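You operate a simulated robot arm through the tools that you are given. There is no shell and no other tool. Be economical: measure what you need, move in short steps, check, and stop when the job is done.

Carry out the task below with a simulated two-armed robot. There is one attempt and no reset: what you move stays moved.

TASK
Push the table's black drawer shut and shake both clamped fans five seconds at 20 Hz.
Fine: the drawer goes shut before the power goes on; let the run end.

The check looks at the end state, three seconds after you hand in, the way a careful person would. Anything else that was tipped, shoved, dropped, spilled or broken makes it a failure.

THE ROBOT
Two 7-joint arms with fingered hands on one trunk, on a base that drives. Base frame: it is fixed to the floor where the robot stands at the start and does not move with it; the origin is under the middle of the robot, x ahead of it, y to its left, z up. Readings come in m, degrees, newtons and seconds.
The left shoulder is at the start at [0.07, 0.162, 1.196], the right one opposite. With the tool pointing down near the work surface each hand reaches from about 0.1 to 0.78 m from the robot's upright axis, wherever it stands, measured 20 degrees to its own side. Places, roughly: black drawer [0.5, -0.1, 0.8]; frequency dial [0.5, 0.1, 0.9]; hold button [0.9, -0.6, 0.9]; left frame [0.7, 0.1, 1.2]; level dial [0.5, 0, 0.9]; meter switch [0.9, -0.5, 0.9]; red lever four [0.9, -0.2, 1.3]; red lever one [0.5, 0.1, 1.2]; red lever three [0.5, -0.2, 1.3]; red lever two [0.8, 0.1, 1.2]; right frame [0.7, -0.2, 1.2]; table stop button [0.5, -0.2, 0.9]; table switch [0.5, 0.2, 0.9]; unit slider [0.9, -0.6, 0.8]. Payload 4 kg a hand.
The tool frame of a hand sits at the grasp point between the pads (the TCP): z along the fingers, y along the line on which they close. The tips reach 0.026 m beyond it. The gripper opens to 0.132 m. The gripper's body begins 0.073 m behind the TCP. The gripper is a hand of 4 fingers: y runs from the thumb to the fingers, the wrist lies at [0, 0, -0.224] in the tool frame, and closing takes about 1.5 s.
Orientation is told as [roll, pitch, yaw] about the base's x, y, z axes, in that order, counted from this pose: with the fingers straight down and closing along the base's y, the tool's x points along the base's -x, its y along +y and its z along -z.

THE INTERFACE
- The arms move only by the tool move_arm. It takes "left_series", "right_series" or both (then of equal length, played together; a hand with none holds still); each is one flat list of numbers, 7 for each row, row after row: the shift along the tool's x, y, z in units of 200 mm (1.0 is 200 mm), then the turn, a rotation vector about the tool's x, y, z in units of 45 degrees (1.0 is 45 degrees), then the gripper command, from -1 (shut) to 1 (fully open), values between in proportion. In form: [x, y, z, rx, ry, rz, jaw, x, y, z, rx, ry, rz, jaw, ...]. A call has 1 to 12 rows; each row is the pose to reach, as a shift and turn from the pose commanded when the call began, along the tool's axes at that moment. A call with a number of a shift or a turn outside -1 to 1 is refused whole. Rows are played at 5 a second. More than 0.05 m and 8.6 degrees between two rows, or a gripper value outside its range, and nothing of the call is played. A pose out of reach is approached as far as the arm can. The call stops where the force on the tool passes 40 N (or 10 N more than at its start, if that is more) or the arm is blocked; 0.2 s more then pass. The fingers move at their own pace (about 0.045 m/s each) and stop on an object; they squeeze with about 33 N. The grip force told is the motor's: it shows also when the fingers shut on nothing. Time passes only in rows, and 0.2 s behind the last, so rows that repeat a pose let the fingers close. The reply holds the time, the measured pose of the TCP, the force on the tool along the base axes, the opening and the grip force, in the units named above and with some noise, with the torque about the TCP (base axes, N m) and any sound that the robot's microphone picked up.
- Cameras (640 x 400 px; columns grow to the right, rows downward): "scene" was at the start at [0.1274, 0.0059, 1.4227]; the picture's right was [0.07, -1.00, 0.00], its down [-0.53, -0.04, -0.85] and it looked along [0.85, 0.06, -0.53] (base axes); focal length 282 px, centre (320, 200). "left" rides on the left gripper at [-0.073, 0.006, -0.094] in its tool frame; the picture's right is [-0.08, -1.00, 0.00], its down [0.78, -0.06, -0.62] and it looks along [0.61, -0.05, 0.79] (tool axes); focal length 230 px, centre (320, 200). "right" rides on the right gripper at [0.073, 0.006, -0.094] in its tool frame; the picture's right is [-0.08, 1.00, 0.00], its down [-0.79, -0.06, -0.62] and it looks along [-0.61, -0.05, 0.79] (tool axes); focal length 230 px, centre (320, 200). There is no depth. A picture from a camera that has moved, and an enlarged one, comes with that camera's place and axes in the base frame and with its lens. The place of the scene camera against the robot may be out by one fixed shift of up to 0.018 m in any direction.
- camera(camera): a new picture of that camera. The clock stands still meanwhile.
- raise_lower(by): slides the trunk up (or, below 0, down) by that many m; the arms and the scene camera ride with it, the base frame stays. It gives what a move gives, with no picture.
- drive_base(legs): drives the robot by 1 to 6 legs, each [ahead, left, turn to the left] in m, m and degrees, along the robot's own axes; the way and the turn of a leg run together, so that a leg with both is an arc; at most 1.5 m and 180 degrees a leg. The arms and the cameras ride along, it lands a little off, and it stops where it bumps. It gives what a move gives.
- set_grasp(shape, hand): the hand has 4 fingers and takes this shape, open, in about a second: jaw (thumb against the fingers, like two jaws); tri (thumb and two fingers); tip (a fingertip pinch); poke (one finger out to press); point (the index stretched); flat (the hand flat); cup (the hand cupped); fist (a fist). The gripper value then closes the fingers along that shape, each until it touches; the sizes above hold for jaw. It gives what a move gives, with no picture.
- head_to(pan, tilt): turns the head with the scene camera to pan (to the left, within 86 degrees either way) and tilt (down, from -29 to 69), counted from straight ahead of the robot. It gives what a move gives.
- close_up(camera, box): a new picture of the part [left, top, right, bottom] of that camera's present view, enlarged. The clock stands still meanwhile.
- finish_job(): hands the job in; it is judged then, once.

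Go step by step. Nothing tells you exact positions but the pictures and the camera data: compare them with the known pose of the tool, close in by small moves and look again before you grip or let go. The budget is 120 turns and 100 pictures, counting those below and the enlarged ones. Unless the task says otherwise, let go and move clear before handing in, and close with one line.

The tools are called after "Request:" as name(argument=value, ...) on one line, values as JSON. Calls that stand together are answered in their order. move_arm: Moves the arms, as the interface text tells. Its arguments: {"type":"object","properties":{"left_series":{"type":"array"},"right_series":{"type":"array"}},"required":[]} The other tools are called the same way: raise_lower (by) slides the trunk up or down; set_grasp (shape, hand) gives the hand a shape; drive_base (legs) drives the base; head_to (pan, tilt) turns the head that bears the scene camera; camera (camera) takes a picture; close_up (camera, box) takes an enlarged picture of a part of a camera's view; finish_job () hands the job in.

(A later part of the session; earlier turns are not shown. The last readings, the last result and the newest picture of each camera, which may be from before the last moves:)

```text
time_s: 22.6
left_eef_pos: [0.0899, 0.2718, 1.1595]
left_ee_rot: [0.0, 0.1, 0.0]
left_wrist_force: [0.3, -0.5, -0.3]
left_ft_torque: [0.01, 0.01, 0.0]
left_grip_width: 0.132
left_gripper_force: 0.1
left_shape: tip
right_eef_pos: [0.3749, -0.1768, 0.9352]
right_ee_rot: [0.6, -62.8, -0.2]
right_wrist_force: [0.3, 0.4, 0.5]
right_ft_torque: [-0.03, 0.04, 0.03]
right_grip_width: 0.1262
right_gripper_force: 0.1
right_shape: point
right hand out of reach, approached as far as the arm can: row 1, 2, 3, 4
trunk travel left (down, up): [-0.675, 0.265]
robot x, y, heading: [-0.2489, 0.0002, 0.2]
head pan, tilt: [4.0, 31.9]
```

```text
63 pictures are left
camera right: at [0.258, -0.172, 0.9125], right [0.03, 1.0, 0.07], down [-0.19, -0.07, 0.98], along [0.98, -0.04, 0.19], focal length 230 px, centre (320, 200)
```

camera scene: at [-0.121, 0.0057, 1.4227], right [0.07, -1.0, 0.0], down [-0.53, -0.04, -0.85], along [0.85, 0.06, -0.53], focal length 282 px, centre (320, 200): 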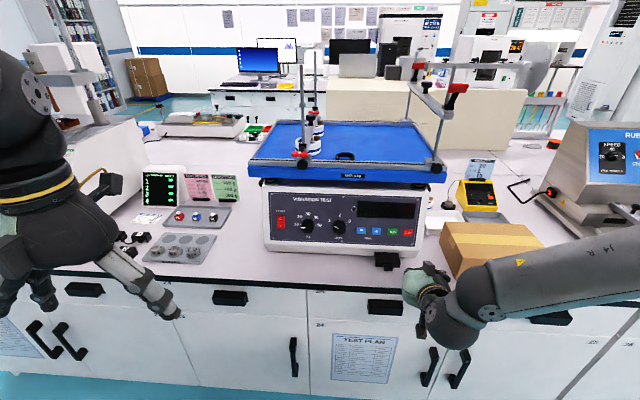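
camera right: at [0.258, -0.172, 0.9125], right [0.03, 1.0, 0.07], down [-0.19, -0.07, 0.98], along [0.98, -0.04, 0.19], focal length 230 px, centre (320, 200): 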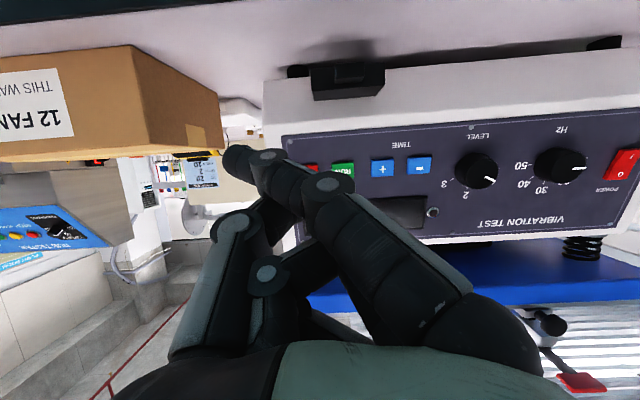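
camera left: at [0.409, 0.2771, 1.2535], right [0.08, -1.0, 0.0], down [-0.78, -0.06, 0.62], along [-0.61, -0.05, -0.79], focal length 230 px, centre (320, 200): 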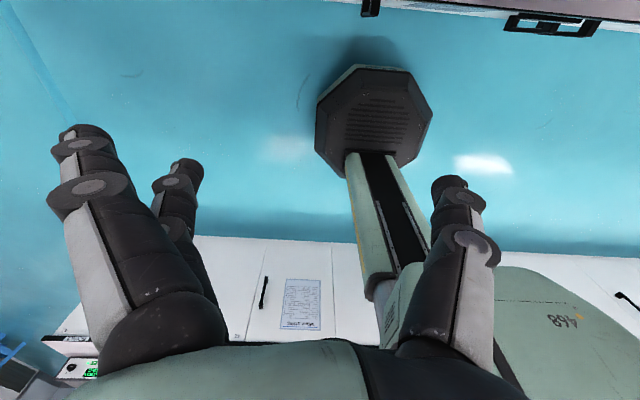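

The arm's elbow is flared sideways because I'm still too close. I'll back up another 0.17 m so the forearm can line up behind the hand.

Request:
drive_base(legs=[[-0.17, 0, 0]])

Request:
move_arm(right_series=[-0.1, 0.05, 0.15, 0, 0, 0, 1, -0.2, 0.1, 0.3, 0, 0, 0, 1, -0.3, 0.15, 0.45, 0, 0, 0, 1, -0.3, 0.2, 0.65, 0, 0, 0, 1, -0.3, 0.25, 0.85, 0, 0, 0, 1, -0.3, 0.3, 0.95, 0, 0, 0, 1])

Request:
camera(camera="scene")

```text
time_s: 24.1
left_eef_pos: [-0.0785, 0.27, 1.1599]
left_ee_rot: [0.1, 0.1, 0.1]
left_wrist_force: [-0.1, -0.7, 0.3]
left_ft_torque: [-0.01, -0.01, 0.02]
left_grip_width: 0.1321
left_gripper_force: 0.1
left_shape: tip
right_eef_pos: [0.2062, -0.1767, 0.9338]
right_ee_rot: [0.6, -62.9, -0.4]
right_wrist_force: [0.2, 0.1, 0.0]
right_ft_torque: [0.04, 0.01, -0.01]
right_grip_width: 0.1263
right_gripper_force: 0.0
right_shape: point
trunk travel left (down, up): [-0.675, 0.265]
robot x, y, heading: [-0.4187, -0.0031, 0.2]
head pan, tilt: [4.0, 31.9]
```

```text
time_s: 25.5
left_eef_pos: [-0.0804, 0.2713, 1.1587]
left_ee_rot: [-0.1, 0.1, 0.0]
left_wrist_force: [-0.6, 0.1, 0.4]
left_ft_torque: [0.0, -0.01, 0.02]
left_grip_width: 0.132
left_gripper_force: 0.1
left_shape: tip
right_eef_pos: [0.3257, -0.1981, 0.9771]
right_ee_rot: [0.6, -62.8, -0.3]
right_wrist_force: [-0.7, 0.1, -0.2]
right_ft_torque: [-0.02, 0.02, 0.0]
right_grip_width: 0.126
right_gripper_force: 0.0
right_shape: point
right hand out of reach, approached as far as the arm can: row 1, 2, 3, 4, 5, 6
trunk travel left (down, up): [-0.675, 0.265]
robot x, y, heading: [-0.4197, -0.0028, -0.0]
head pan, tilt: [4.0, 31.9]
```

```text
62 pictures are left
camera scene: at [-0.2901, 0.006, 1.4227], right [0.07, -1.0, 0.0], down [-0.53, -0.04, -0.85], along [0.85, 0.06, -0.53], focal length 282 px, centre (320, 200)
```

scene: 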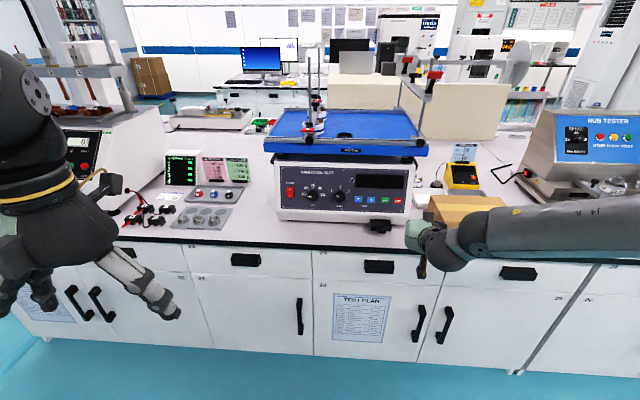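

The wrist is at its limit in this posture. I'll unwind to tool-down, pull back, and try with the trunk lowered so the arm can reach forward more naturally.

Request:
move_arm(right_series=[-0.1, 0, -0.1, 0, 0.18, 0, 1, -0.2, 0, -0.2, 0, 0.36, 0, 1, -0.3, 0, -0.3, 0, 0.54, 0, 1, -0.4, 0, -0.4, 0, 0.72, 0, 1, -0.5, 0, -0.4, 0, 0.9, 0, 1, -0.6, 0, -0.4, 0, 1.0, 0, 1])

Request:
move_arm(right_series=[0, 0, 0, 0, 0.18, 0, 1, 0, 0, 0, 0, 0.36, 0, 1, 0, 0, 0, 0, 0.4, 0, 1])

Request:
raise_lower(by=-0.3)

Request:
camera(camera="scene")

```text
time_s: 26.9
left_eef_pos: [-0.0802, 0.2742, 1.1594]
left_ee_rot: [-0.2, 0.0, 0.1]
left_wrist_force: [-1.2, 0.2, 0.2]
left_ft_torque: [-0.01, -0.02, -0.02]
left_grip_width: 0.1319
left_gripper_force: 0.0
left_shape: tip
right_eef_pos: [0.2458, -0.2415, 1.1174]
right_ee_rot: [0.8, -18.5, 0.2]
right_wrist_force: [0.4, -0.8, -0.1]
right_ft_torque: [0.0, -0.03, 0.01]
right_grip_width: 0.126
right_gripper_force: 0.1
right_shape: point
right hand out of reach, approached as far as the arm can: row 4, 5, 6
trunk travel left (down, up): [-0.675, 0.265]
robot x, y, heading: [-0.4193, 0.0009, -0.2]
head pan, tilt: [4.0, 31.9]
```

```text
time_s: 27.7
left_eef_pos: [-0.0806, 0.2719, 1.1596]
left_ee_rot: [0.0, 0.1, 0.0]
left_wrist_force: [0.0, -0.5, -0.2]
left_ft_torque: [-0.01, 0.01, 0.02]
left_grip_width: 0.1318
left_gripper_force: 0.2
left_shape: tip
right_eef_pos: [0.1722, -0.2773, 1.0763]
right_ee_rot: [1.0, -1.1, 0.4]
right_wrist_force: [0.0, -0.2, 0.0]
right_ft_torque: [0.0, 0.04, -0.04]
right_grip_width: 0.1259
right_gripper_force: 0.0
right_shape: point
right hand out of reach, approached as far as the arm can: row 1, 2, 3
trunk travel left (down, up): [-0.675, 0.265]
robot x, y, heading: [-0.416, -0.0005, -0.0]
head pan, tilt: [4.0, 31.9]
```

```text
time_s: 30.7
left_eef_pos: [-0.0791, 0.2718, 0.8591]
left_ee_rot: [0.0, 0.1, 0.0]
left_wrist_force: [-0.4, 0.2, -0.5]
left_ft_torque: [-0.02, -0.03, -0.03]
left_grip_width: 0.1318
left_gripper_force: 0.1
left_shape: tip
right_eef_pos: [0.173, -0.2766, 0.7762]
right_ee_rot: [0.9, -1.1, 0.1]
right_wrist_force: [0.3, -0.1, 0.3]
right_ft_torque: [0.01, -0.01, 0.0]
right_grip_width: 0.1261
right_gripper_force: 0.0
right_shape: point
trunk travel left (down, up): [-0.375, 0.565]
robot x, y, heading: [-0.4163, 0.0009, -0.1]
head pan, tilt: [4.0, 31.9]
```

```text
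61 pictures are left
camera scene: at [-0.2902, 0.0058, 1.1228], right [0.07, -1.0, 0.0], down [-0.53, -0.04, -0.85], along [0.85, 0.06, -0.53], focal length 282 px, centre (320, 200)
```

scene: 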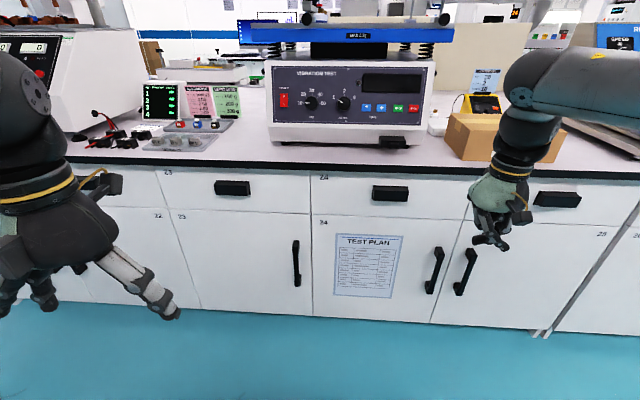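

Let me test in free space here: trunk at -0.15 and pitch of -45°, which is only 18° off the panel normal.

Request:
raise_lower(by=0.15)

Request:
move_arm(right_series=[0, 0.2, 0, 0, -0.18, 0, 1, 0, 0.4, 0, 0, -0.36, 0, 1, 0, 0.6, 0, 0, -0.54, 0, 1, 0, 0.7, 0, 0, -0.72, 0, 1, 0, 0.8, 0, 0, -0.9, 0, 1, 0, 0.9, 0, 0, -1.0, 0, 1])

Request:
camera(camera="scene")

```text
time_s: 32.4
left_eef_pos: [-0.0792, 0.2718, 1.0089]
left_ee_rot: [0.0, 0.0, 0.0]
left_wrist_force: [-0.4, 0.1, -0.2]
left_ft_torque: [-0.02, 0.0, 0.02]
left_grip_width: 0.1319
left_gripper_force: 0.0
left_shape: tip
right_eef_pos: [0.1734, -0.2779, 0.9272]
right_ee_rot: [0.9, -1.1, 0.1]
right_wrist_force: [-0.4, -0.2, -0.4]
right_ft_torque: [-0.02, 0.01, 0.0]
right_grip_width: 0.126
right_gripper_force: 0.0
right_shape: point
trunk travel left (down, up): [-0.525, 0.415]
robot x, y, heading: [-0.4161, 0.0033, -0.3]
head pan, tilt: [4.0, 31.9]
```

```text
time_s: 33.8
left_eef_pos: [-0.0813, 0.2713, 1.0107]
left_ee_rot: [-0.1, 0.0, -0.1]
left_wrist_force: [-0.9, 0.3, 0.4]
left_ft_torque: [0.02, -0.03, -0.02]
left_grip_width: 0.1317
left_gripper_force: 0.0
left_shape: tip
right_eef_pos: [0.1648, -0.1149, 0.9353]
right_ee_rot: [1.6, -46.2, -0.9]
right_wrist_force: [-0.5, 0.3, 0.1]
right_ft_torque: [0.01, 0.01, 0.0]
right_grip_width: 0.1261
right_gripper_force: 0.1
right_shape: point
right hand out of reach, approached as far as the arm can: row 6
trunk travel left (down, up): [-0.525, 0.415]
robot x, y, heading: [-0.4197, 0.0013, 0.0]
head pan, tilt: [4.0, 31.9]
```

```text
60 pictures are left
camera scene: at [-0.2918, 0.0059, 1.273], right [0.07, -1.0, 0.0], down [-0.53, -0.04, -0.85], along [0.85, 0.06, -0.53], focal length 282 px, centre (320, 200)
```

scene: 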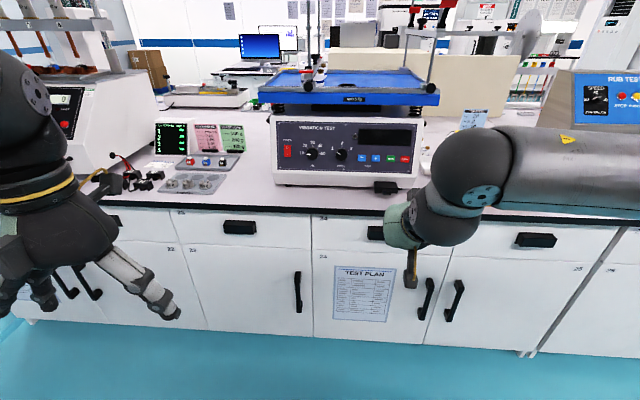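

That posture works. Now I lower the trunk 0.07 m for drawer height and drive forward, stopping short of the tab to look.

Request:
raise_lower(by=-0.07)

Request:
drive_base(legs=[[0.2, 0.015, 0]])

Request:
camera(camera="right")

Request:
camera(camera="scene")

```text
time_s: 34.9
left_eef_pos: [-0.0801, 0.2725, 0.9404]
left_ee_rot: [0.1, 0.2, 0.0]
left_wrist_force: [-1.1, 0.2, 0.4]
left_ft_torque: [-0.01, -0.03, 0.0]
left_grip_width: 0.1319
left_gripper_force: 0.2
left_shape: tip
right_eef_pos: [0.1661, -0.1162, 0.8651]
right_ee_rot: [1.5, -46.1, -0.7]
right_wrist_force: [0.6, 0.6, -0.1]
right_ft_torque: [-0.01, 0.02, 0.02]
right_grip_width: 0.1261
right_gripper_force: 0.0
right_shape: point
trunk travel left (down, up): [-0.455, 0.485]
robot x, y, heading: [-0.4159, -0.0014, -0.2]
head pan, tilt: [4.0, 31.9]
```

```text
time_s: 36.5
left_eef_pos: [0.1242, 0.2874, 0.9393]
left_ee_rot: [0.0, 0.1, 0.0]
left_wrist_force: [0.4, -0.1, -0.5]
left_ft_torque: [-0.02, 0.01, 0.0]
left_grip_width: 0.1318
left_gripper_force: 0.1
left_shape: tip
right_eef_pos: [0.3693, -0.1003, 0.8636]
right_ee_rot: [1.6, -46.1, -0.7]
right_wrist_force: [0.3, 0.2, -0.2]
right_ft_torque: [0.03, 0.0, -0.01]
right_grip_width: 0.1261
right_gripper_force: 0.2
right_shape: point
trunk travel left (down, up): [-0.455, 0.485]
robot x, y, heading: [-0.217, 0.0135, 0.2]
head pan, tilt: [4.0, 31.9]
```

```text
59 pictures are left
camera right: at [0.2509, -0.0964, 0.8767], right [0.05, 1.0, 0.07], down [0.1, -0.08, 0.99], along [0.99, -0.04, -0.1], focal length 230 px, centre (320, 200)
```

right: 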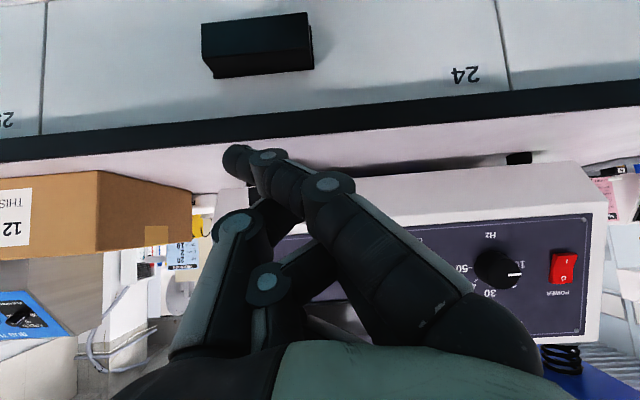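

```text
58 pictures are left
camera scene: at [-0.0871, 0.0208, 1.2026], right [0.07, -1.0, 0.0], down [-0.53, -0.04, -0.85], along [0.85, 0.06, -0.53], focal length 282 px, centre (320, 200)
```

scene: 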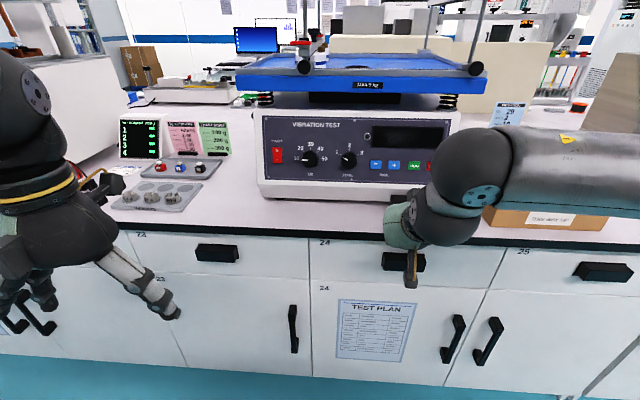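

The index tip should be about (0.394, -0.154, 0.832), in line with the drawer. I'll go down slightly, drive up 6 cm, then push with the arm.

Request:
raise_lower(by=-0.006)

Request:
drive_base(legs=[[0.06, 0, 0]])

Request:
camera(camera="right")

Request:
move_arm(right_series=[-0.035, 0, 0.036, 0, 0, 0, 1, -0.07, 0, 0.072, 0, 0, 0, 1, -0.105, 0, 0.108, 0, 0, 0, 1])

Request:
camera(camera="right")

```text
time_s: 37.1
left_eef_pos: [0.1216, 0.2867, 0.9339]
left_ee_rot: [0.0, 0.1, 0.0]
left_wrist_force: [-0.3, -0.2, 0.6]
left_ft_torque: [0.0, -0.01, 0.02]
left_grip_width: 0.1319
left_gripper_force: 0.1
left_shape: tip
right_eef_pos: [0.3693, -0.1001, 0.8582]
right_ee_rot: [1.6, -46.1, -0.6]
right_wrist_force: [0.5, -0.7, 0.7]
right_ft_torque: [0.0, 0.03, -0.02]
right_grip_width: 0.126
right_gripper_force: 0.0
right_shape: point
trunk travel left (down, up): [-0.449, 0.491]
robot x, y, heading: [-0.2147, 0.0144, -0.0]
head pan, tilt: [4.0, 31.9]
```

```text
time_s: 38.0
left_eef_pos: [0.183, 0.2861, 0.9329]
left_ee_rot: [-0.1, 0.2, 0.0]
left_wrist_force: [-0.1, -0.4, 0.4]
left_ft_torque: [-0.02, 0.03, 0.01]
left_grip_width: 0.1317
left_gripper_force: 0.1
left_shape: tip
right_eef_pos: [0.4299, -0.0989, 0.8574]
right_ee_rot: [1.4, -46.0, -0.7]
right_wrist_force: [0.6, -0.2, -0.8]
right_ft_torque: [0.01, -0.01, 0.03]
right_grip_width: 0.126
right_gripper_force: 0.0
right_shape: point
trunk travel left (down, up): [-0.449, 0.491]
robot x, y, heading: [-0.1525, 0.0151, -0.2]
head pan, tilt: [4.0, 31.9]
```

```text
57 pictures are left
camera right: at [0.3117, -0.0963, 0.8704], right [0.05, 1.0, 0.07], down [0.1, -0.08, 0.99], along [0.99, -0.04, -0.1], focal length 230 px, centre (320, 200)
```

right: 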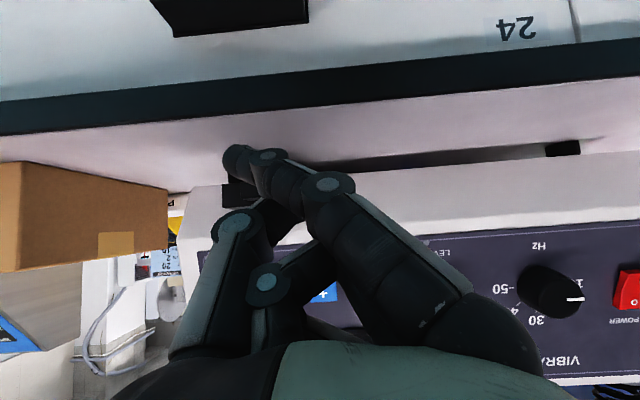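

```text
time_s: 38.8
left_eef_pos: [0.1823, 0.2873, 0.934]
left_ee_rot: [0.1, 0.1, 0.0]
left_wrist_force: [0.3, -0.2, 0.8]
left_ft_torque: [0.01, 0.01, 0.02]
left_grip_width: 0.1316
left_gripper_force: 0.1
left_shape: tip
right_eef_pos: [0.4594, -0.1025, 0.86]
right_ee_rot: [1.8, -46.1, -0.7]
right_wrist_force: [0.0, 0.0, 0.2]
right_ft_torque: [0.02, -0.02, 0.01]
right_grip_width: 0.1261
right_gripper_force: 0.2
right_shape: point
trunk travel left (down, up): [-0.449, 0.491]
robot x, y, heading: [-0.1554, 0.0145, 0.1]
head pan, tilt: [4.0, 31.9]
```

```text
56 pictures are left
camera right: at [0.341, -0.0976, 0.8713], right [0.04, 1.0, 0.08], down [0.1, -0.08, 0.99], along [0.99, -0.04, -0.1], focal length 230 px, centre (320, 200)
```

right: 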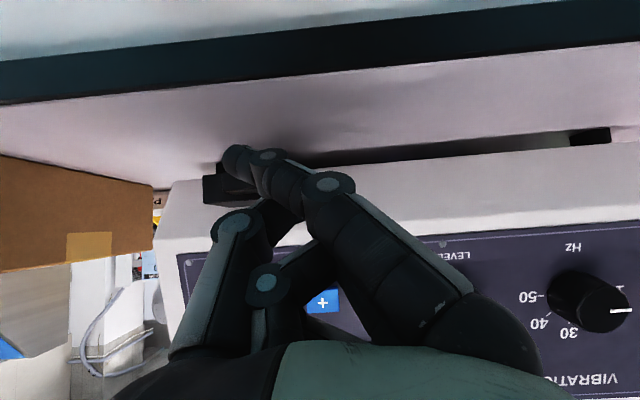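

Request:
move_arm(right_series=[-0.035, 0, 0.038, 0, 0, 0, 1, -0.07, 0, 0.076, 0, 0, 0, 1, -0.105, 0, 0.114, 0, 0, 0, 1, -0.14, 0, 0.152, 0, 0, 0, 1])

Request:
camera(camera="right")

Request:
camera(camera="scene")

```text
time_s: 39.8
left_eef_pos: [0.1821, 0.2873, 0.9338]
left_ee_rot: [-0.1, 0.2, 0.0]
left_wrist_force: [-0.3, -0.3, -0.4]
left_ft_torque: [-0.01, 0.01, 0.02]
left_grip_width: 0.1318
left_gripper_force: 0.2
left_shape: tip
right_eef_pos: [0.4884, -0.1072, 0.8595]
right_ee_rot: [1.6, -46.0, -0.7]
right_wrist_force: [-0.1, -0.1, -2.1]
right_ft_torque: [-0.01, 0.03, -0.04]
right_grip_width: 0.0
right_gripper_force: 0.3
right_shape: point
right hand out of reach, approached as far as the arm can: row 1, 2, 3, 4
trunk travel left (down, up): [-0.449, 0.491]
robot x, y, heading: [-0.1533, 0.0135, 0.1]
head pan, tilt: [4.0, 31.9]
```

```text
55 pictures are left
camera right: at [0.3706, -0.1038, 0.8707], right [0.05, 1.0, 0.08], down [0.1, -0.08, 0.99], along [0.99, -0.04, -0.1], focal length 230 px, centre (320, 200)
```

right: 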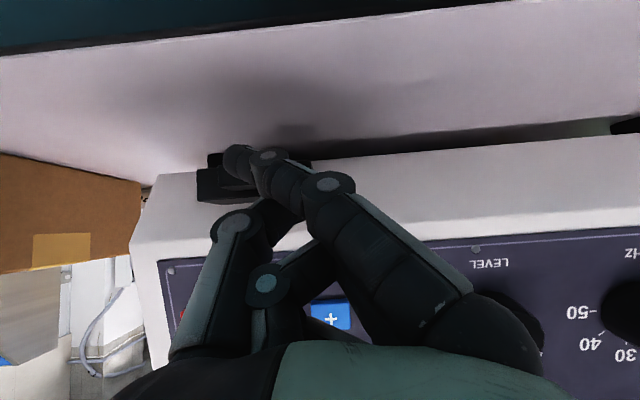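

```text
54 pictures are left
camera scene: at [-0.0275, 0.0208, 1.1967], right [0.07, -1.0, 0.0], down [-0.53, -0.04, -0.85], along [0.85, 0.06, -0.53], focal length 282 px, centre (320, 200)
```

scene: 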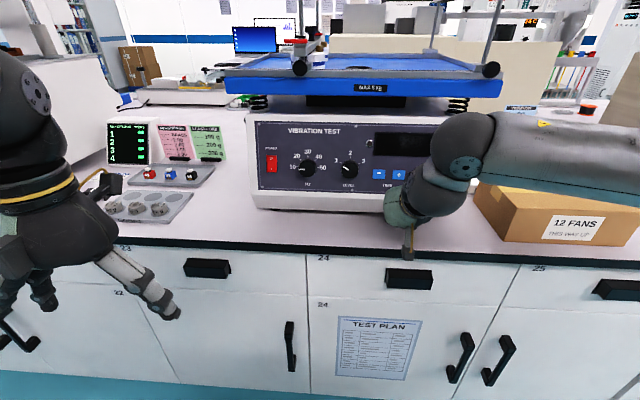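

Request:
move_arm(right_series=[-0.035, 0.01, 0.038, 0, 0, 0, 1, -0.07, 0.02, 0.076, 0, 0, 0, 1, -0.105, 0.03, 0.114, 0, 0, 0, 1])

Request:
camera(camera="right")

```text
time_s: 40.6
left_eef_pos: [0.1823, 0.2878, 0.9324]
left_ee_rot: [0.0, 0.1, -0.1]
left_wrist_force: [0.0, 0.4, 0.7]
left_ft_torque: [0.05, 0.01, -0.01]
left_grip_width: 0.1318
left_gripper_force: 0.2
left_shape: tip
right_eef_pos: [0.5049, -0.1122, 0.86]
right_ee_rot: [1.6, -46.1, -0.7]
right_wrist_force: [0.0, 1.7, 0.7]
right_ft_torque: [-0.02, -0.02, 0.01]
right_grip_width: 0.0002
right_gripper_force: 0.1
right_shape: point
right hand out of reach, approached as far as the arm can: row 1, 2, 3
trunk travel left (down, up): [-0.449, 0.491]
robot x, y, heading: [-0.1549, 0.0123, 0.2]
head pan, tilt: [4.0, 31.9]
```

```text
53 pictures are left
camera right: at [0.3859, -0.1082, 0.8706], right [0.05, 1.0, 0.07], down [0.1, -0.08, 0.99], along [0.99, -0.04, -0.1], focal length 230 px, centre (320, 200)
```

right: 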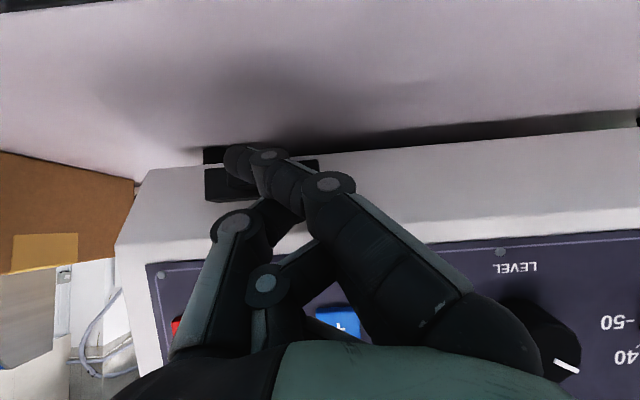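

The drawer seems to be moving along with light force. I'll continue by driving the base forward in small legs.

Request:
drive_base(legs=[[0.02, 0.0, 0]])

Request:
camera(camera="right")

```text
time_s: 41.6
left_eef_pos: [0.2006, 0.2866, 0.9354]
left_ee_rot: [-0.1, 0.0, 0.0]
left_wrist_force: [0.2, 0.0, -0.3]
left_ft_torque: [0.02, 0.04, -0.01]
left_grip_width: 0.1318
left_gripper_force: 0.0
left_shape: tip
right_eef_pos: [0.5178, -0.1096, 0.8592]
right_ee_rot: [1.6, -45.9, -0.1]
right_wrist_force: [-12.5, 0.8, 5.4]
right_ft_torque: [-0.01, 0.08, -0.19]
right_grip_width: 0.1262
right_gripper_force: 0.1
right_shape: point
trunk travel left (down, up): [-0.449, 0.491]
robot x, y, heading: [-0.1392, 0.0134, -0.1]
head pan, tilt: [4.0, 31.9]
stopped in leg 1: the force on the tool passed its limit at 46 N (the readings are from after the stop); the commanded pose is now the measured one
```

```text
52 pictures are left
camera right: at [0.3993, -0.1069, 0.8714], right [0.04, 1.0, 0.07], down [0.11, -0.08, 0.99], along [0.99, -0.03, -0.11], focal length 230 px, centre (320, 200)
```

right: 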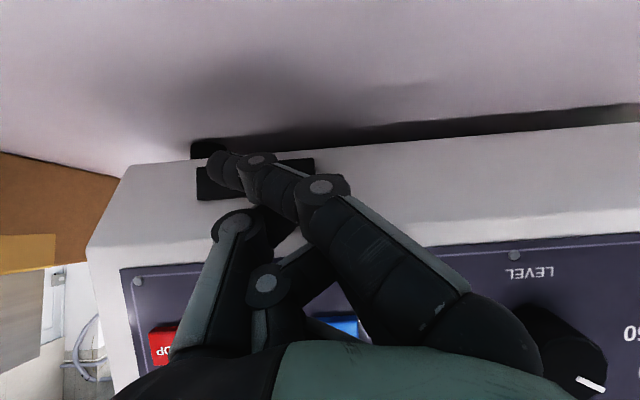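

Force spiked at 46 N, so the drawer has probably hit its end stop. I'll back away and look.

Request:
drive_base(legs=[[-0.16, 0, 0]])

Request:
camera(camera="right")

Request:
close_up(camera="scene", box=[240, 90, 480, 240])

```text
time_s: 43.0
left_eef_pos: [0.0402, 0.2863, 0.9342]
left_ee_rot: [0.1, 0.0, 0.0]
left_wrist_force: [-0.3, 0.2, 0.1]
left_ft_torque: [0.01, -0.04, -0.01]
left_grip_width: 0.1316
left_gripper_force: 0.1
left_shape: tip
right_eef_pos: [0.3574, -0.111, 0.8567]
right_ee_rot: [1.4, -45.7, -0.1]
right_wrist_force: [-0.1, 0.6, 0.7]
right_ft_torque: [0.01, 0.05, -0.02]
right_grip_width: 0.1261
right_gripper_force: 0.0
right_shape: point
trunk travel left (down, up): [-0.449, 0.491]
robot x, y, heading: [-0.2983, 0.0117, -0.1]
head pan, tilt: [4.0, 31.9]
```

```text
51 pictures are left
camera right: at [0.2405, -0.1072, 0.8702], right [0.04, 1.0, 0.07], down [0.11, -0.08, 0.99], along [0.99, -0.03, -0.11], focal length 230 px, centre (320, 200)
```

right: 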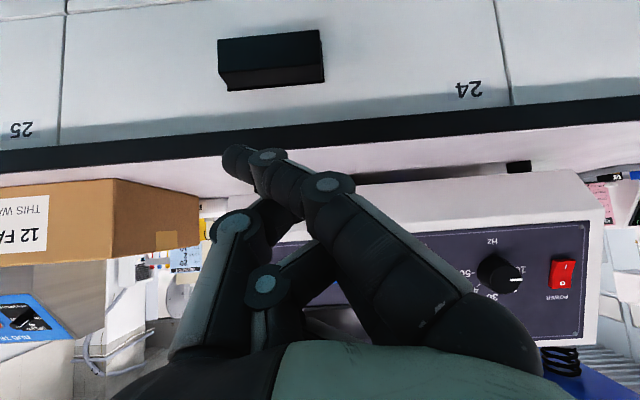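

```text
2.67 times, centred on (360, 165) of scene
camera zoom: at [-0.17, 0.0208, 1.1968], right [0.07, -1.0, 0.0], down [-0.53, -0.04, -0.85], along [0.85, 0.06, -0.53], focal length 752 px, centre (213, 293)
```

zoom: 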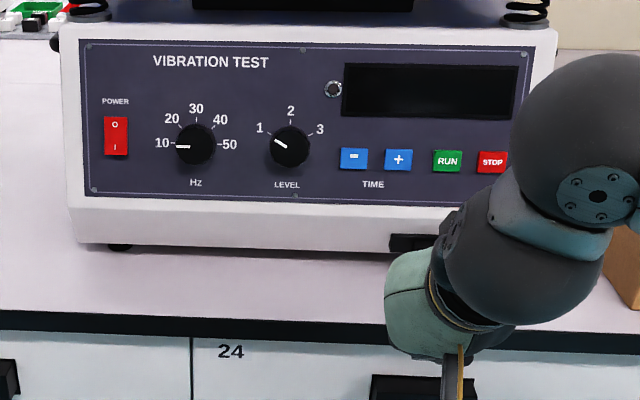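

Request:
move_arm(right_series=[0, -0.2, -0.1, 0, 0, 0, 1, 0, -0.4, -0.2, 0, 0, 0, 1, 0, -0.6, -0.2, 0, 0, 0, 1])

Request:
close_up(camera="scene", box=[360, 150, 440, 200])

Request:
camera(camera="right")

```text
time_s: 43.8
left_eef_pos: [0.0406, 0.2857, 0.9347]
left_ee_rot: [-0.1, 0.1, 0.0]
left_wrist_force: [-0.4, 0.4, 0.3]
left_ft_torque: [0.0, 0.0, 0.01]
left_grip_width: 0.1316
left_gripper_force: 0.1
left_shape: tip
right_eef_pos: [0.3307, -0.2321, 0.883]
right_ee_rot: [1.5, -45.6, -0.1]
right_wrist_force: [-1.2, 0.0, 0.2]
right_ft_torque: [0.0, 0.0, 0.05]
right_grip_width: 0.1258
right_gripper_force: 0.0
right_shape: point
trunk travel left (down, up): [-0.449, 0.491]
robot x, y, heading: [-0.2986, 0.0133, -0.1]
head pan, tilt: [4.0, 31.9]
```

```text
8.00 times, centred on (400, 175) of scene
camera zoom: at [-0.1691, 0.0196, 1.1967], right [0.07, -1.0, 0.0], down [-0.53, -0.04, -0.85], along [0.85, 0.06, -0.53], focal length 2257 px, centre (-320, 400)
```

zoom: 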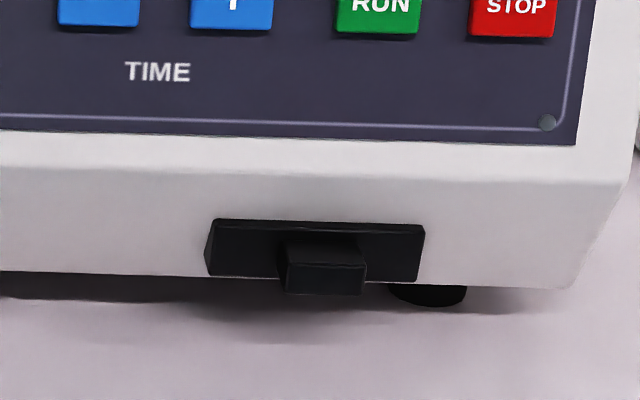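

```text
48 pictures are left
camera right: at [0.2136, -0.2284, 0.8955], right [0.04, 1.0, 0.07], down [0.11, -0.08, 0.99], along [0.99, -0.03, -0.11], focal length 230 px, centre (320, 200)
```

right: 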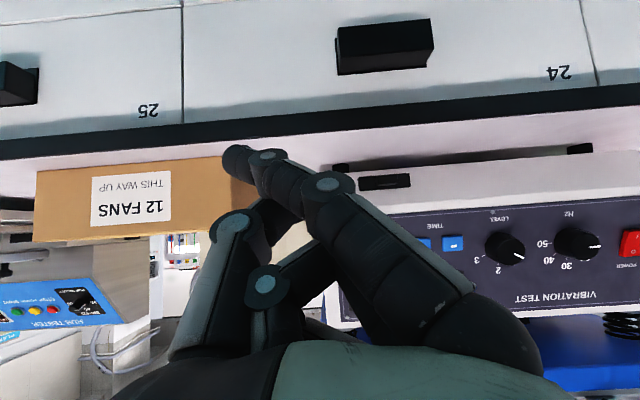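

The drawer now sits flush in the unit. Next is the Hz dial with the left hand in jaw shape: I'll bring it forward in free space and pitch it up.

Request:
set_grasp(shape="jaw", hand="left")

Request:
move_arm(left_series=[-0.15, -0.12, -0.05, 0, -0.15, 0, 1, -0.3, -0.25, -0.1, 0, -0.3, 0, 1, -0.45, -0.38, -0.15, 0, -0.45, 0, 1, -0.6, -0.5, -0.2, 0, -0.6, 0, 1, -0.75, -0.62, -0.25, 0, -0.75, 0, 1, -0.9, -0.75, -0.25, 0, -0.9, 0, 1, -1.0, -0.85, -0.25, 0, -1.0, 0, 1])

Request:
camera(camera="scene")

Request:
camera(camera="left")

```text
time_s: 44.7
left_eef_pos: [0.0407, 0.2864, 0.9325]
left_ee_rot: [-0.1, 0.1, 0.0]
left_wrist_force: [-0.8, -0.7, 0.1]
left_ft_torque: [-0.01, 0.01, -0.03]
left_grip_width: 0.1318
left_gripper_force: 0.0
left_shape: jaw
right_eef_pos: [0.332, -0.2303, 0.8825]
right_ee_rot: [1.4, -45.6, -0.3]
right_wrist_force: [0.5, -0.4, 0.0]
right_ft_torque: [0.02, 0.0, -0.02]
right_grip_width: 0.126
right_gripper_force: 0.1
right_shape: point
trunk travel left (down, up): [-0.449, 0.491]
robot x, y, heading: [-0.2965, 0.0132, -0.0]
head pan, tilt: [4.0, 31.9]
```

```text
time_s: 46.3
left_eef_pos: [0.2417, 0.115, 0.9834]
left_ee_rot: [-0.2, -44.9, 0.0]
left_wrist_force: [0.6, -0.7, 0.3]
left_ft_torque: [-0.01, -0.03, -0.02]
left_grip_width: 0.1321
left_gripper_force: 0.1
left_shape: jaw
right_eef_pos: [0.3323, -0.2307, 0.8819]
right_ee_rot: [1.5, -45.6, -0.2]
right_wrist_force: [0.8, 0.2, -0.6]
right_ft_torque: [0.0, 0.04, 0.01]
right_grip_width: 0.1261
right_gripper_force: 0.1
right_shape: point
trunk travel left (down, up): [-0.449, 0.491]
robot x, y, heading: [-0.2944, 0.0166, 0.1]
head pan, tilt: [4.0, 31.9]
```

```text
47 pictures are left
camera scene: at [-0.1686, 0.0201, 1.1967], right [0.07, -1.0, 0.0], down [-0.53, -0.04, -0.85], along [0.85, 0.06, -0.53], focal length 282 px, centre (320, 200)
```

scene: 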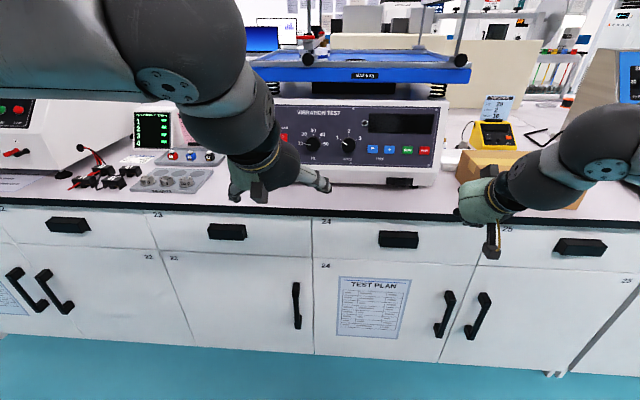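

```text
46 pictures are left
camera left: at [0.2256, 0.1202, 1.1005], right [0.05, -1.0, 0.06], down [-0.99, -0.06, -0.12], along [0.12, -0.05, -0.99], focal length 230 px, centre (320, 200)
```

left: 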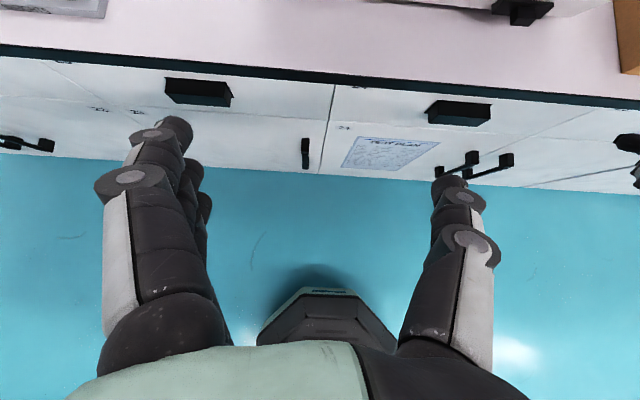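

Request:
move_arm(left_series=[0, 0, 0, 0, -0.15, 0, 1, 0, 0, 0, 0, -0.3, 0, 1, 0, 0, 0, 0, -0.4, 0, 1])

```text
time_s: 47.1
left_eef_pos: [0.2415, 0.1156, 0.9836]
left_ee_rot: [-0.2, -63.0, 0.1]
left_wrist_force: [0.4, 0.2, 0.5]
left_ft_torque: [-0.01, -0.01, 0.03]
left_grip_width: 0.132
left_gripper_force: 0.0
left_shape: jaw
right_eef_pos: [0.3316, -0.231, 0.8832]
right_ee_rot: [1.4, -45.6, -0.1]
right_wrist_force: [0.6, -0.9, -0.6]
right_ft_torque: [-0.02, 0.02, 0.01]
right_grip_width: 0.1261
right_gripper_force: 0.1
right_shape: point
trunk travel left (down, up): [-0.449, 0.491]
robot x, y, heading: [-0.2921, 0.0137, -0.2]
head pan, tilt: [4.0, 31.9]
```

Pitch -63° is reachable here. I'll test that the +45° turn about the tool axis is reachable too.

Request:
move_arm(left_series=[0, 0, 0, 0, 0, 0.18, 1, 0, 0, 0, 0, 0, 0.36, 1, 0, 0, 0, 0, 0, 0.54, 1, 0, 0, 0, 0, 0, 0.72, 1, 0, 0, 0, 0, 0, 0.9, 1, 0, 0, 0, 0, 0, 1, 1])

Request:
move_arm(left_series=[0, 0, 0, 0, 0, -0.18, 1, 0, 0, 0, 0, 0, -0.36, 1, 0, 0, 0, 0, 0, -0.54, 1, 0, 0, 0, 0, 0, -0.72, 1, 0, 0, 0, 0, 0, -0.9, 1, 0, 0, 0, 0, 0, -1, 1])

Request:
close_up(camera="scene", box=[260, 90, 460, 215])

Request:
camera(camera="left")

```text
time_s: 48.5
left_eef_pos: [0.2422, 0.1166, 0.983]
left_ee_rot: [54.1, -39.0, -65.6]
left_wrist_force: [0.8, 0.4, -0.1]
left_ft_torque: [-0.01, 0.01, 0.0]
left_grip_width: 0.132
left_gripper_force: 0.0
left_shape: jaw
right_eef_pos: [0.3313, -0.2314, 0.8828]
right_ee_rot: [1.5, -45.6, -0.3]
right_wrist_force: [-0.6, 0.2, -0.4]
right_ft_torque: [0.04, 0.03, 0.03]
right_grip_width: 0.1261
right_gripper_force: 0.1
right_shape: point
trunk travel left (down, up): [-0.449, 0.491]
robot x, y, heading: [-0.2948, 0.0123, 0.1]
head pan, tilt: [4.0, 31.9]
```

```text
time_s: 49.9
left_eef_pos: [0.2412, 0.1162, 0.9848]
left_ee_rot: [-0.3, -63.0, 0.3]
left_wrist_force: [0.4, -0.4, -0.9]
left_ft_torque: [0.0, 0.01, -0.01]
left_grip_width: 0.1321
left_gripper_force: 0.0
left_shape: jaw
right_eef_pos: [0.3323, -0.2315, 0.8822]
right_ee_rot: [1.3, -45.5, -0.2]
right_wrist_force: [0.5, -0.4, 0.6]
right_ft_torque: [0.01, 0.0, 0.01]
right_grip_width: 0.1261
right_gripper_force: 0.0
right_shape: point
trunk travel left (down, up): [-0.449, 0.491]
robot x, y, heading: [-0.2978, 0.0164, -0.4]
head pan, tilt: [4.0, 31.9]
```

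```text
3.20 times, centred on (360, 152) of scene
camera zoom: at [-0.1689, 0.0208, 1.1967], right [0.07, -1.0, 0.0], down [-0.53, -0.04, -0.85], along [0.85, 0.06, -0.53], focal length 903 px, centre (192, 352)
```

zoom: 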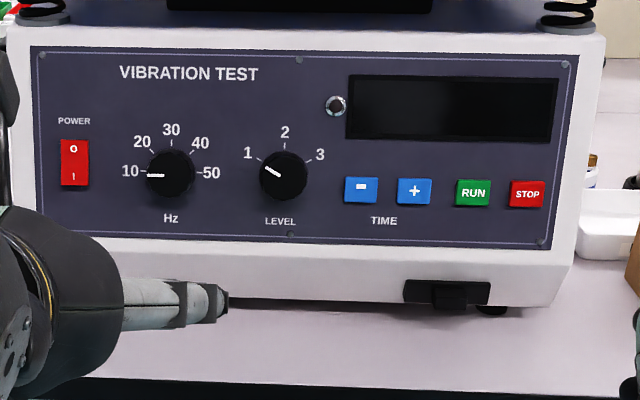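

```text
44 pictures are left
camera left: at [0.1901, 0.122, 1.091], right [0.04, -1.0, 0.07], down [-0.91, -0.06, -0.42], along [0.42, -0.05, -0.91], focal length 230 px, centre (320, 200)
```

left: 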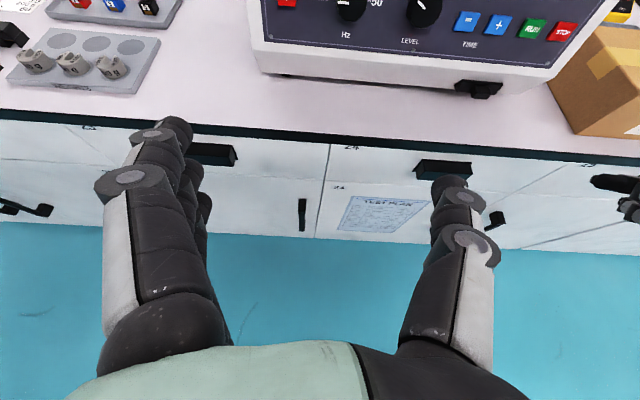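

The turn is reachable. I estimate the dial face at (0.525, 0.088, 0.937). I'll retract the right hand, drive 0.13 m forward and move the left hand near the dial.

Request:
move_arm(right_series=[0.14, 0, -0.16, 0, 0, 0, 1, 0.28, 0, -0.32, 0, 0, 0, 1, 0.42, 0, -0.48, 0, 0, 0, 1, 0.56, 0, -0.64, 0, 0, 0, 1])

Request:
drive_base(legs=[[0.13, 0, 0]])

Request:
move_arm(left_series=[-0.04, -0.05, 0.12, 0, 0, 0, 1, -0.08, -0.1, 0.24, 0, 0, 0, 1, -0.1, -0.14, 0.34, 0, 0, 0, 1])

Request:
camera(camera="left")

Request:
camera(camera="scene")

```text
time_s: 50.9
left_eef_pos: [0.2421, 0.1193, 0.9835]
left_ee_rot: [-0.2, -62.9, 0.3]
left_wrist_force: [-0.2, 0.4, -0.1]
left_ft_torque: [-0.03, 0.01, -0.05]
left_grip_width: 0.1317
left_gripper_force: 0.0
left_shape: jaw
right_eef_pos: [0.1944, -0.2094, 0.9063]
right_ee_rot: [1.3, -45.5, -0.2]
right_wrist_force: [-0.5, 0.4, 0.7]
right_ft_torque: [0.0, 0.01, 0.0]
right_grip_width: 0.1261
right_gripper_force: 0.1
right_shape: point
right hand out of reach, approached as far as the arm can: row 4
trunk travel left (down, up): [-0.449, 0.491]
robot x, y, heading: [-0.2986, 0.0182, 0.0]
head pan, tilt: [4.0, 31.9]
```

```text
time_s: 52.2
left_eef_pos: [0.3701, 0.1172, 0.9834]
left_ee_rot: [0.0, -62.9, 0.1]
left_wrist_force: [-0.2, -0.1, -0.4]
left_ft_torque: [0.0, 0.02, 0.0]
left_grip_width: 0.1321
left_gripper_force: 0.0
left_shape: jaw
right_eef_pos: [0.324, -0.2112, 0.9062]
right_ee_rot: [1.4, -45.6, -0.1]
right_wrist_force: [0.9, -0.5, -1.1]
right_ft_torque: [0.02, -0.01, 0.01]
right_grip_width: 0.1263
right_gripper_force: 0.1
right_shape: point
trunk travel left (down, up): [-0.449, 0.491]
robot x, y, heading: [-0.167, 0.0151, -0.0]
head pan, tilt: [4.0, 31.9]
```

```text
time_s: 53.0
left_eef_pos: [0.44, 0.0891, 0.9703]
left_ee_rot: [0.1, -62.9, 0.1]
left_wrist_force: [0.5, 0.5, -0.3]
left_ft_torque: [0.0, -0.04, -0.03]
left_grip_width: 0.1319
left_gripper_force: 0.0
left_shape: jaw
right_eef_pos: [0.3222, -0.2111, 0.9061]
right_ee_rot: [1.4, -45.5, -0.3]
right_wrist_force: [0.1, -0.1, 0.0]
right_ft_torque: [0.0, 0.03, 0.02]
right_grip_width: 0.1261
right_gripper_force: 0.0
right_shape: point
trunk travel left (down, up): [-0.449, 0.491]
robot x, y, heading: [-0.1653, 0.0115, 0.1]
head pan, tilt: [4.0, 31.9]
```

```text
43 pictures are left
camera left: at [0.3883, 0.0949, 1.078], right [0.04, -1.0, 0.07], down [-0.91, -0.06, -0.42], along [0.42, -0.05, -0.91], focal length 230 px, centre (320, 200)
```

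left: 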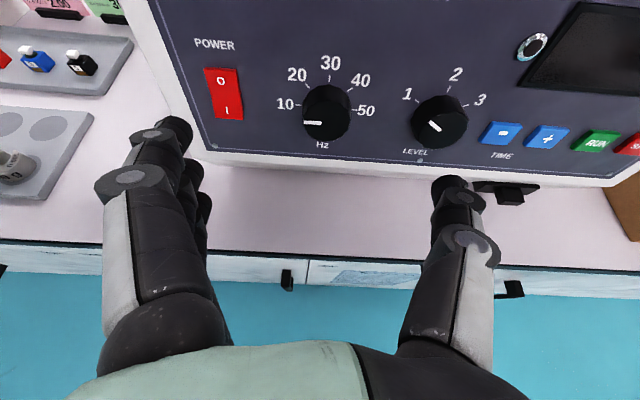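

```text
42 pictures are left
camera scene: at [-0.0398, 0.0208, 1.1966], right [0.07, -1.0, 0.0], down [-0.53, -0.04, -0.85], along [0.85, 0.06, -0.53], focal length 282 px, centre (320, 200)
```

scene: 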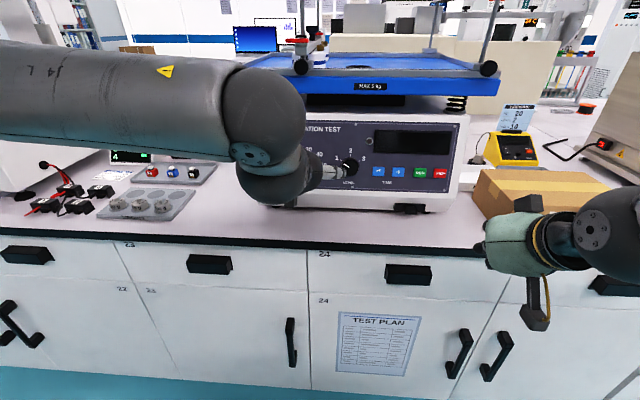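

Dial face refined to about (0.527, 0.087, 0.937), 9 cm ahead. I'll narrow the jaw to 8 cm (to clear the level dial) and advance partway.

Request:
move_arm(left_series=[0, 0, 0, 0, 0, 0, 0.2, 0, 0, 0, 0, 0, 0, 0.2, 0, 0, 0, 0, 0, 0, 0.2, -0.02, 0, 0.1, 0, 0, 0, 0.2, -0.05, -0.01, 0.2, 0, 0, 0, 0.2, -0.05, -0.01, 0.28, 0, 0, 0, 0.2])

Request:
camera(camera="left")

```text
time_s: 54.4
left_eef_pos: [0.4946, 0.0887, 0.9533]
left_ee_rot: [-0.1, -62.9, 0.2]
left_wrist_force: [-0.6, 0.0, 0.5]
left_ft_torque: [0.01, 0.03, 0.0]
left_grip_width: 0.08
left_gripper_force: 0.0
left_shape: jaw
right_eef_pos: [0.3218, -0.2091, 0.9058]
right_ee_rot: [1.4, -45.6, -0.2]
right_wrist_force: [0.1, -0.5, 0.5]
right_ft_torque: [0.0, -0.01, 0.0]
right_grip_width: 0.126
right_gripper_force: 0.1
right_shape: point
trunk travel left (down, up): [-0.449, 0.491]
robot x, y, heading: [-0.1687, 0.0117, -0.2]
head pan, tilt: [4.0, 31.9]
```

```text
41 pictures are left
camera left: at [0.4432, 0.093, 1.061], right [0.04, -1.0, 0.07], down [-0.91, -0.06, -0.42], along [0.42, -0.05, -0.91], focal length 230 px, centre (320, 200)
```

left: 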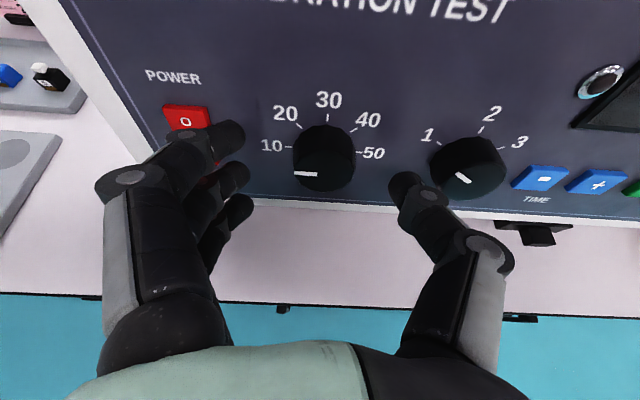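

The upper finger hovers over the power switch, so I'll narrow the jaw to 5.5 cm before the last 2.5 cm.

Request:
move_arm(left_series=[0, 0, 0, 0, 0, 0, -0.16, 0, 0, 0, 0, 0, 0, -0.16, 0, 0, 0.03, 0, 0, 0, -0.16, 0, 0, 0.07, 0, 0, 0, -0.16, 0, 0, 0.1, 0, 0, 0, -0.16])

Request:
camera(camera="left")

```text
time_s: 55.6
left_eef_pos: [0.507, 0.0888, 0.947]
left_ee_rot: [0.0, -63.2, 0.0]
left_wrist_force: [-28.7, 3.6, 0.7]
left_ft_torque: [0.01, -0.41, 1.14]
left_grip_width: 0.0569
left_gripper_force: 0.0
left_shape: jaw
right_eef_pos: [0.3188, -0.2101, 0.9085]
right_ee_rot: [1.4, -45.9, 0.0]
right_wrist_force: [0.3, 0.4, 0.4]
right_ft_torque: [0.02, 0.02, 0.01]
right_grip_width: 0.1259
right_gripper_force: 0.1
right_shape: point
trunk travel left (down, up): [-0.449, 0.491]
robot x, y, heading: [-0.1688, 0.0183, 0.0]
head pan, tilt: [4.0, 31.9]
```

```text
40 pictures are left
camera left: at [0.4554, 0.0935, 1.0544], right [0.04, -1.0, 0.07], down [-0.91, -0.06, -0.42], along [0.42, -0.05, -0.9], focal length 230 px, centre (320, 200)
```

left: 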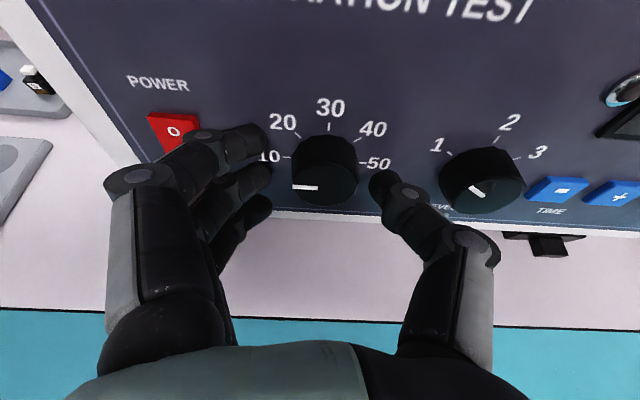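

Fingertips have reached the panel (28 N), which places them about 1.5 cm down the knob's side. I'll back off 4 mm and close on the knob.

Request:
move_arm(left_series=[0, 0, -0.02, 0, 0, 0, -0.16, 0, 0, -0.02, 0, 0, 0, -1, 0, 0, -0.02, 0, 0, 0, -1, 0, 0, -0.02, 0, 0, 0, -1, 0, 0, -0.02, 0, 0, 0, -1, 0, 0, -0.02, 0, 0, 0, -1])

Request:
camera(camera="left")

```text
time_s: 57.0
left_eef_pos: [0.5072, 0.0828, 0.9479]
left_ee_rot: [0.0, -63.1, -0.2]
left_wrist_force: [-7.7, -8.7, -1.3]
left_ft_torque: [-0.01, 0.04, 0.05]
left_grip_width: 0.0206
left_gripper_force: 33.0
left_shape: jaw
right_eef_pos: [0.3213, -0.212, 0.9058]
right_ee_rot: [1.6, -45.8, -0.2]
right_wrist_force: [0.2, -0.5, -1.2]
right_ft_torque: [-0.01, -0.03, -0.02]
right_grip_width: 0.1261
right_gripper_force: 0.0
right_shape: point
trunk travel left (down, up): [-0.449, 0.491]
robot x, y, heading: [-0.1652, 0.0117, -0.2]
head pan, tilt: [4.0, 31.9]
```

```text
39 pictures are left
camera left: at [0.4555, 0.0888, 1.0553], right [0.03, -1.0, 0.07], down [-0.91, -0.06, -0.42], along [0.42, -0.05, -0.91], focal length 230 px, centre (320, 200)
```

left: 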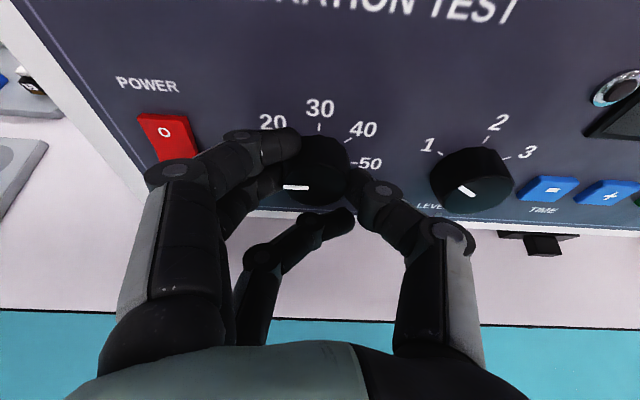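

The knob is gripped. Now I rotate clockwise about the tool axis, first about 24°, and look.

Request:
move_arm(left_series=[0, 0, 0, 0, 0, 0.1, -1, 0, 0, 0, 0, 0, 0.2, -1, 0, 0, 0, 0, 0, 0.3, -1, 0, 0, 0, 0, 0, 0.4, -1, 0, 0, 0, 0, 0, 0.5, -1])

Request:
camera(camera="left")

```text
time_s: 58.2
left_eef_pos: [0.5074, 0.0872, 0.9478]
left_ee_rot: [37.1, -55.3, -42.5]
left_wrist_force: [-10.4, -9.6, 0.9]
left_ft_torque: [0.04, -0.29, 0.34]
left_grip_width: 0.0204
left_gripper_force: 33.3
left_shape: jaw
right_eef_pos: [0.3218, -0.2119, 0.9062]
right_ee_rot: [1.5, -45.7, -0.2]
right_wrist_force: [-0.3, 0.1, -0.4]
right_ft_torque: [-0.02, 0.0, -0.01]
right_grip_width: 0.1259
right_gripper_force: 0.0
right_shape: point
trunk travel left (down, up): [-0.449, 0.491]
robot x, y, heading: [-0.1651, 0.0115, 0.1]
head pan, tilt: [4.0, 31.9]
```

```text
38 pictures are left
camera left: at [0.4539, 0.063, 1.0519], right [-0.14, -0.95, -0.28], down [-0.89, 0.24, -0.39], along [0.44, 0.19, -0.88], focal length 230 px, centre (320, 200)
```

left: 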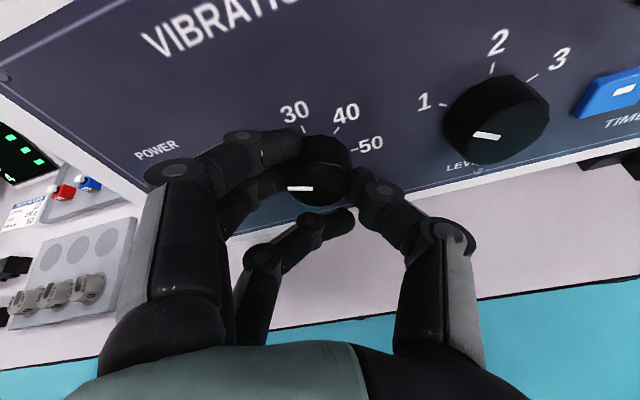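

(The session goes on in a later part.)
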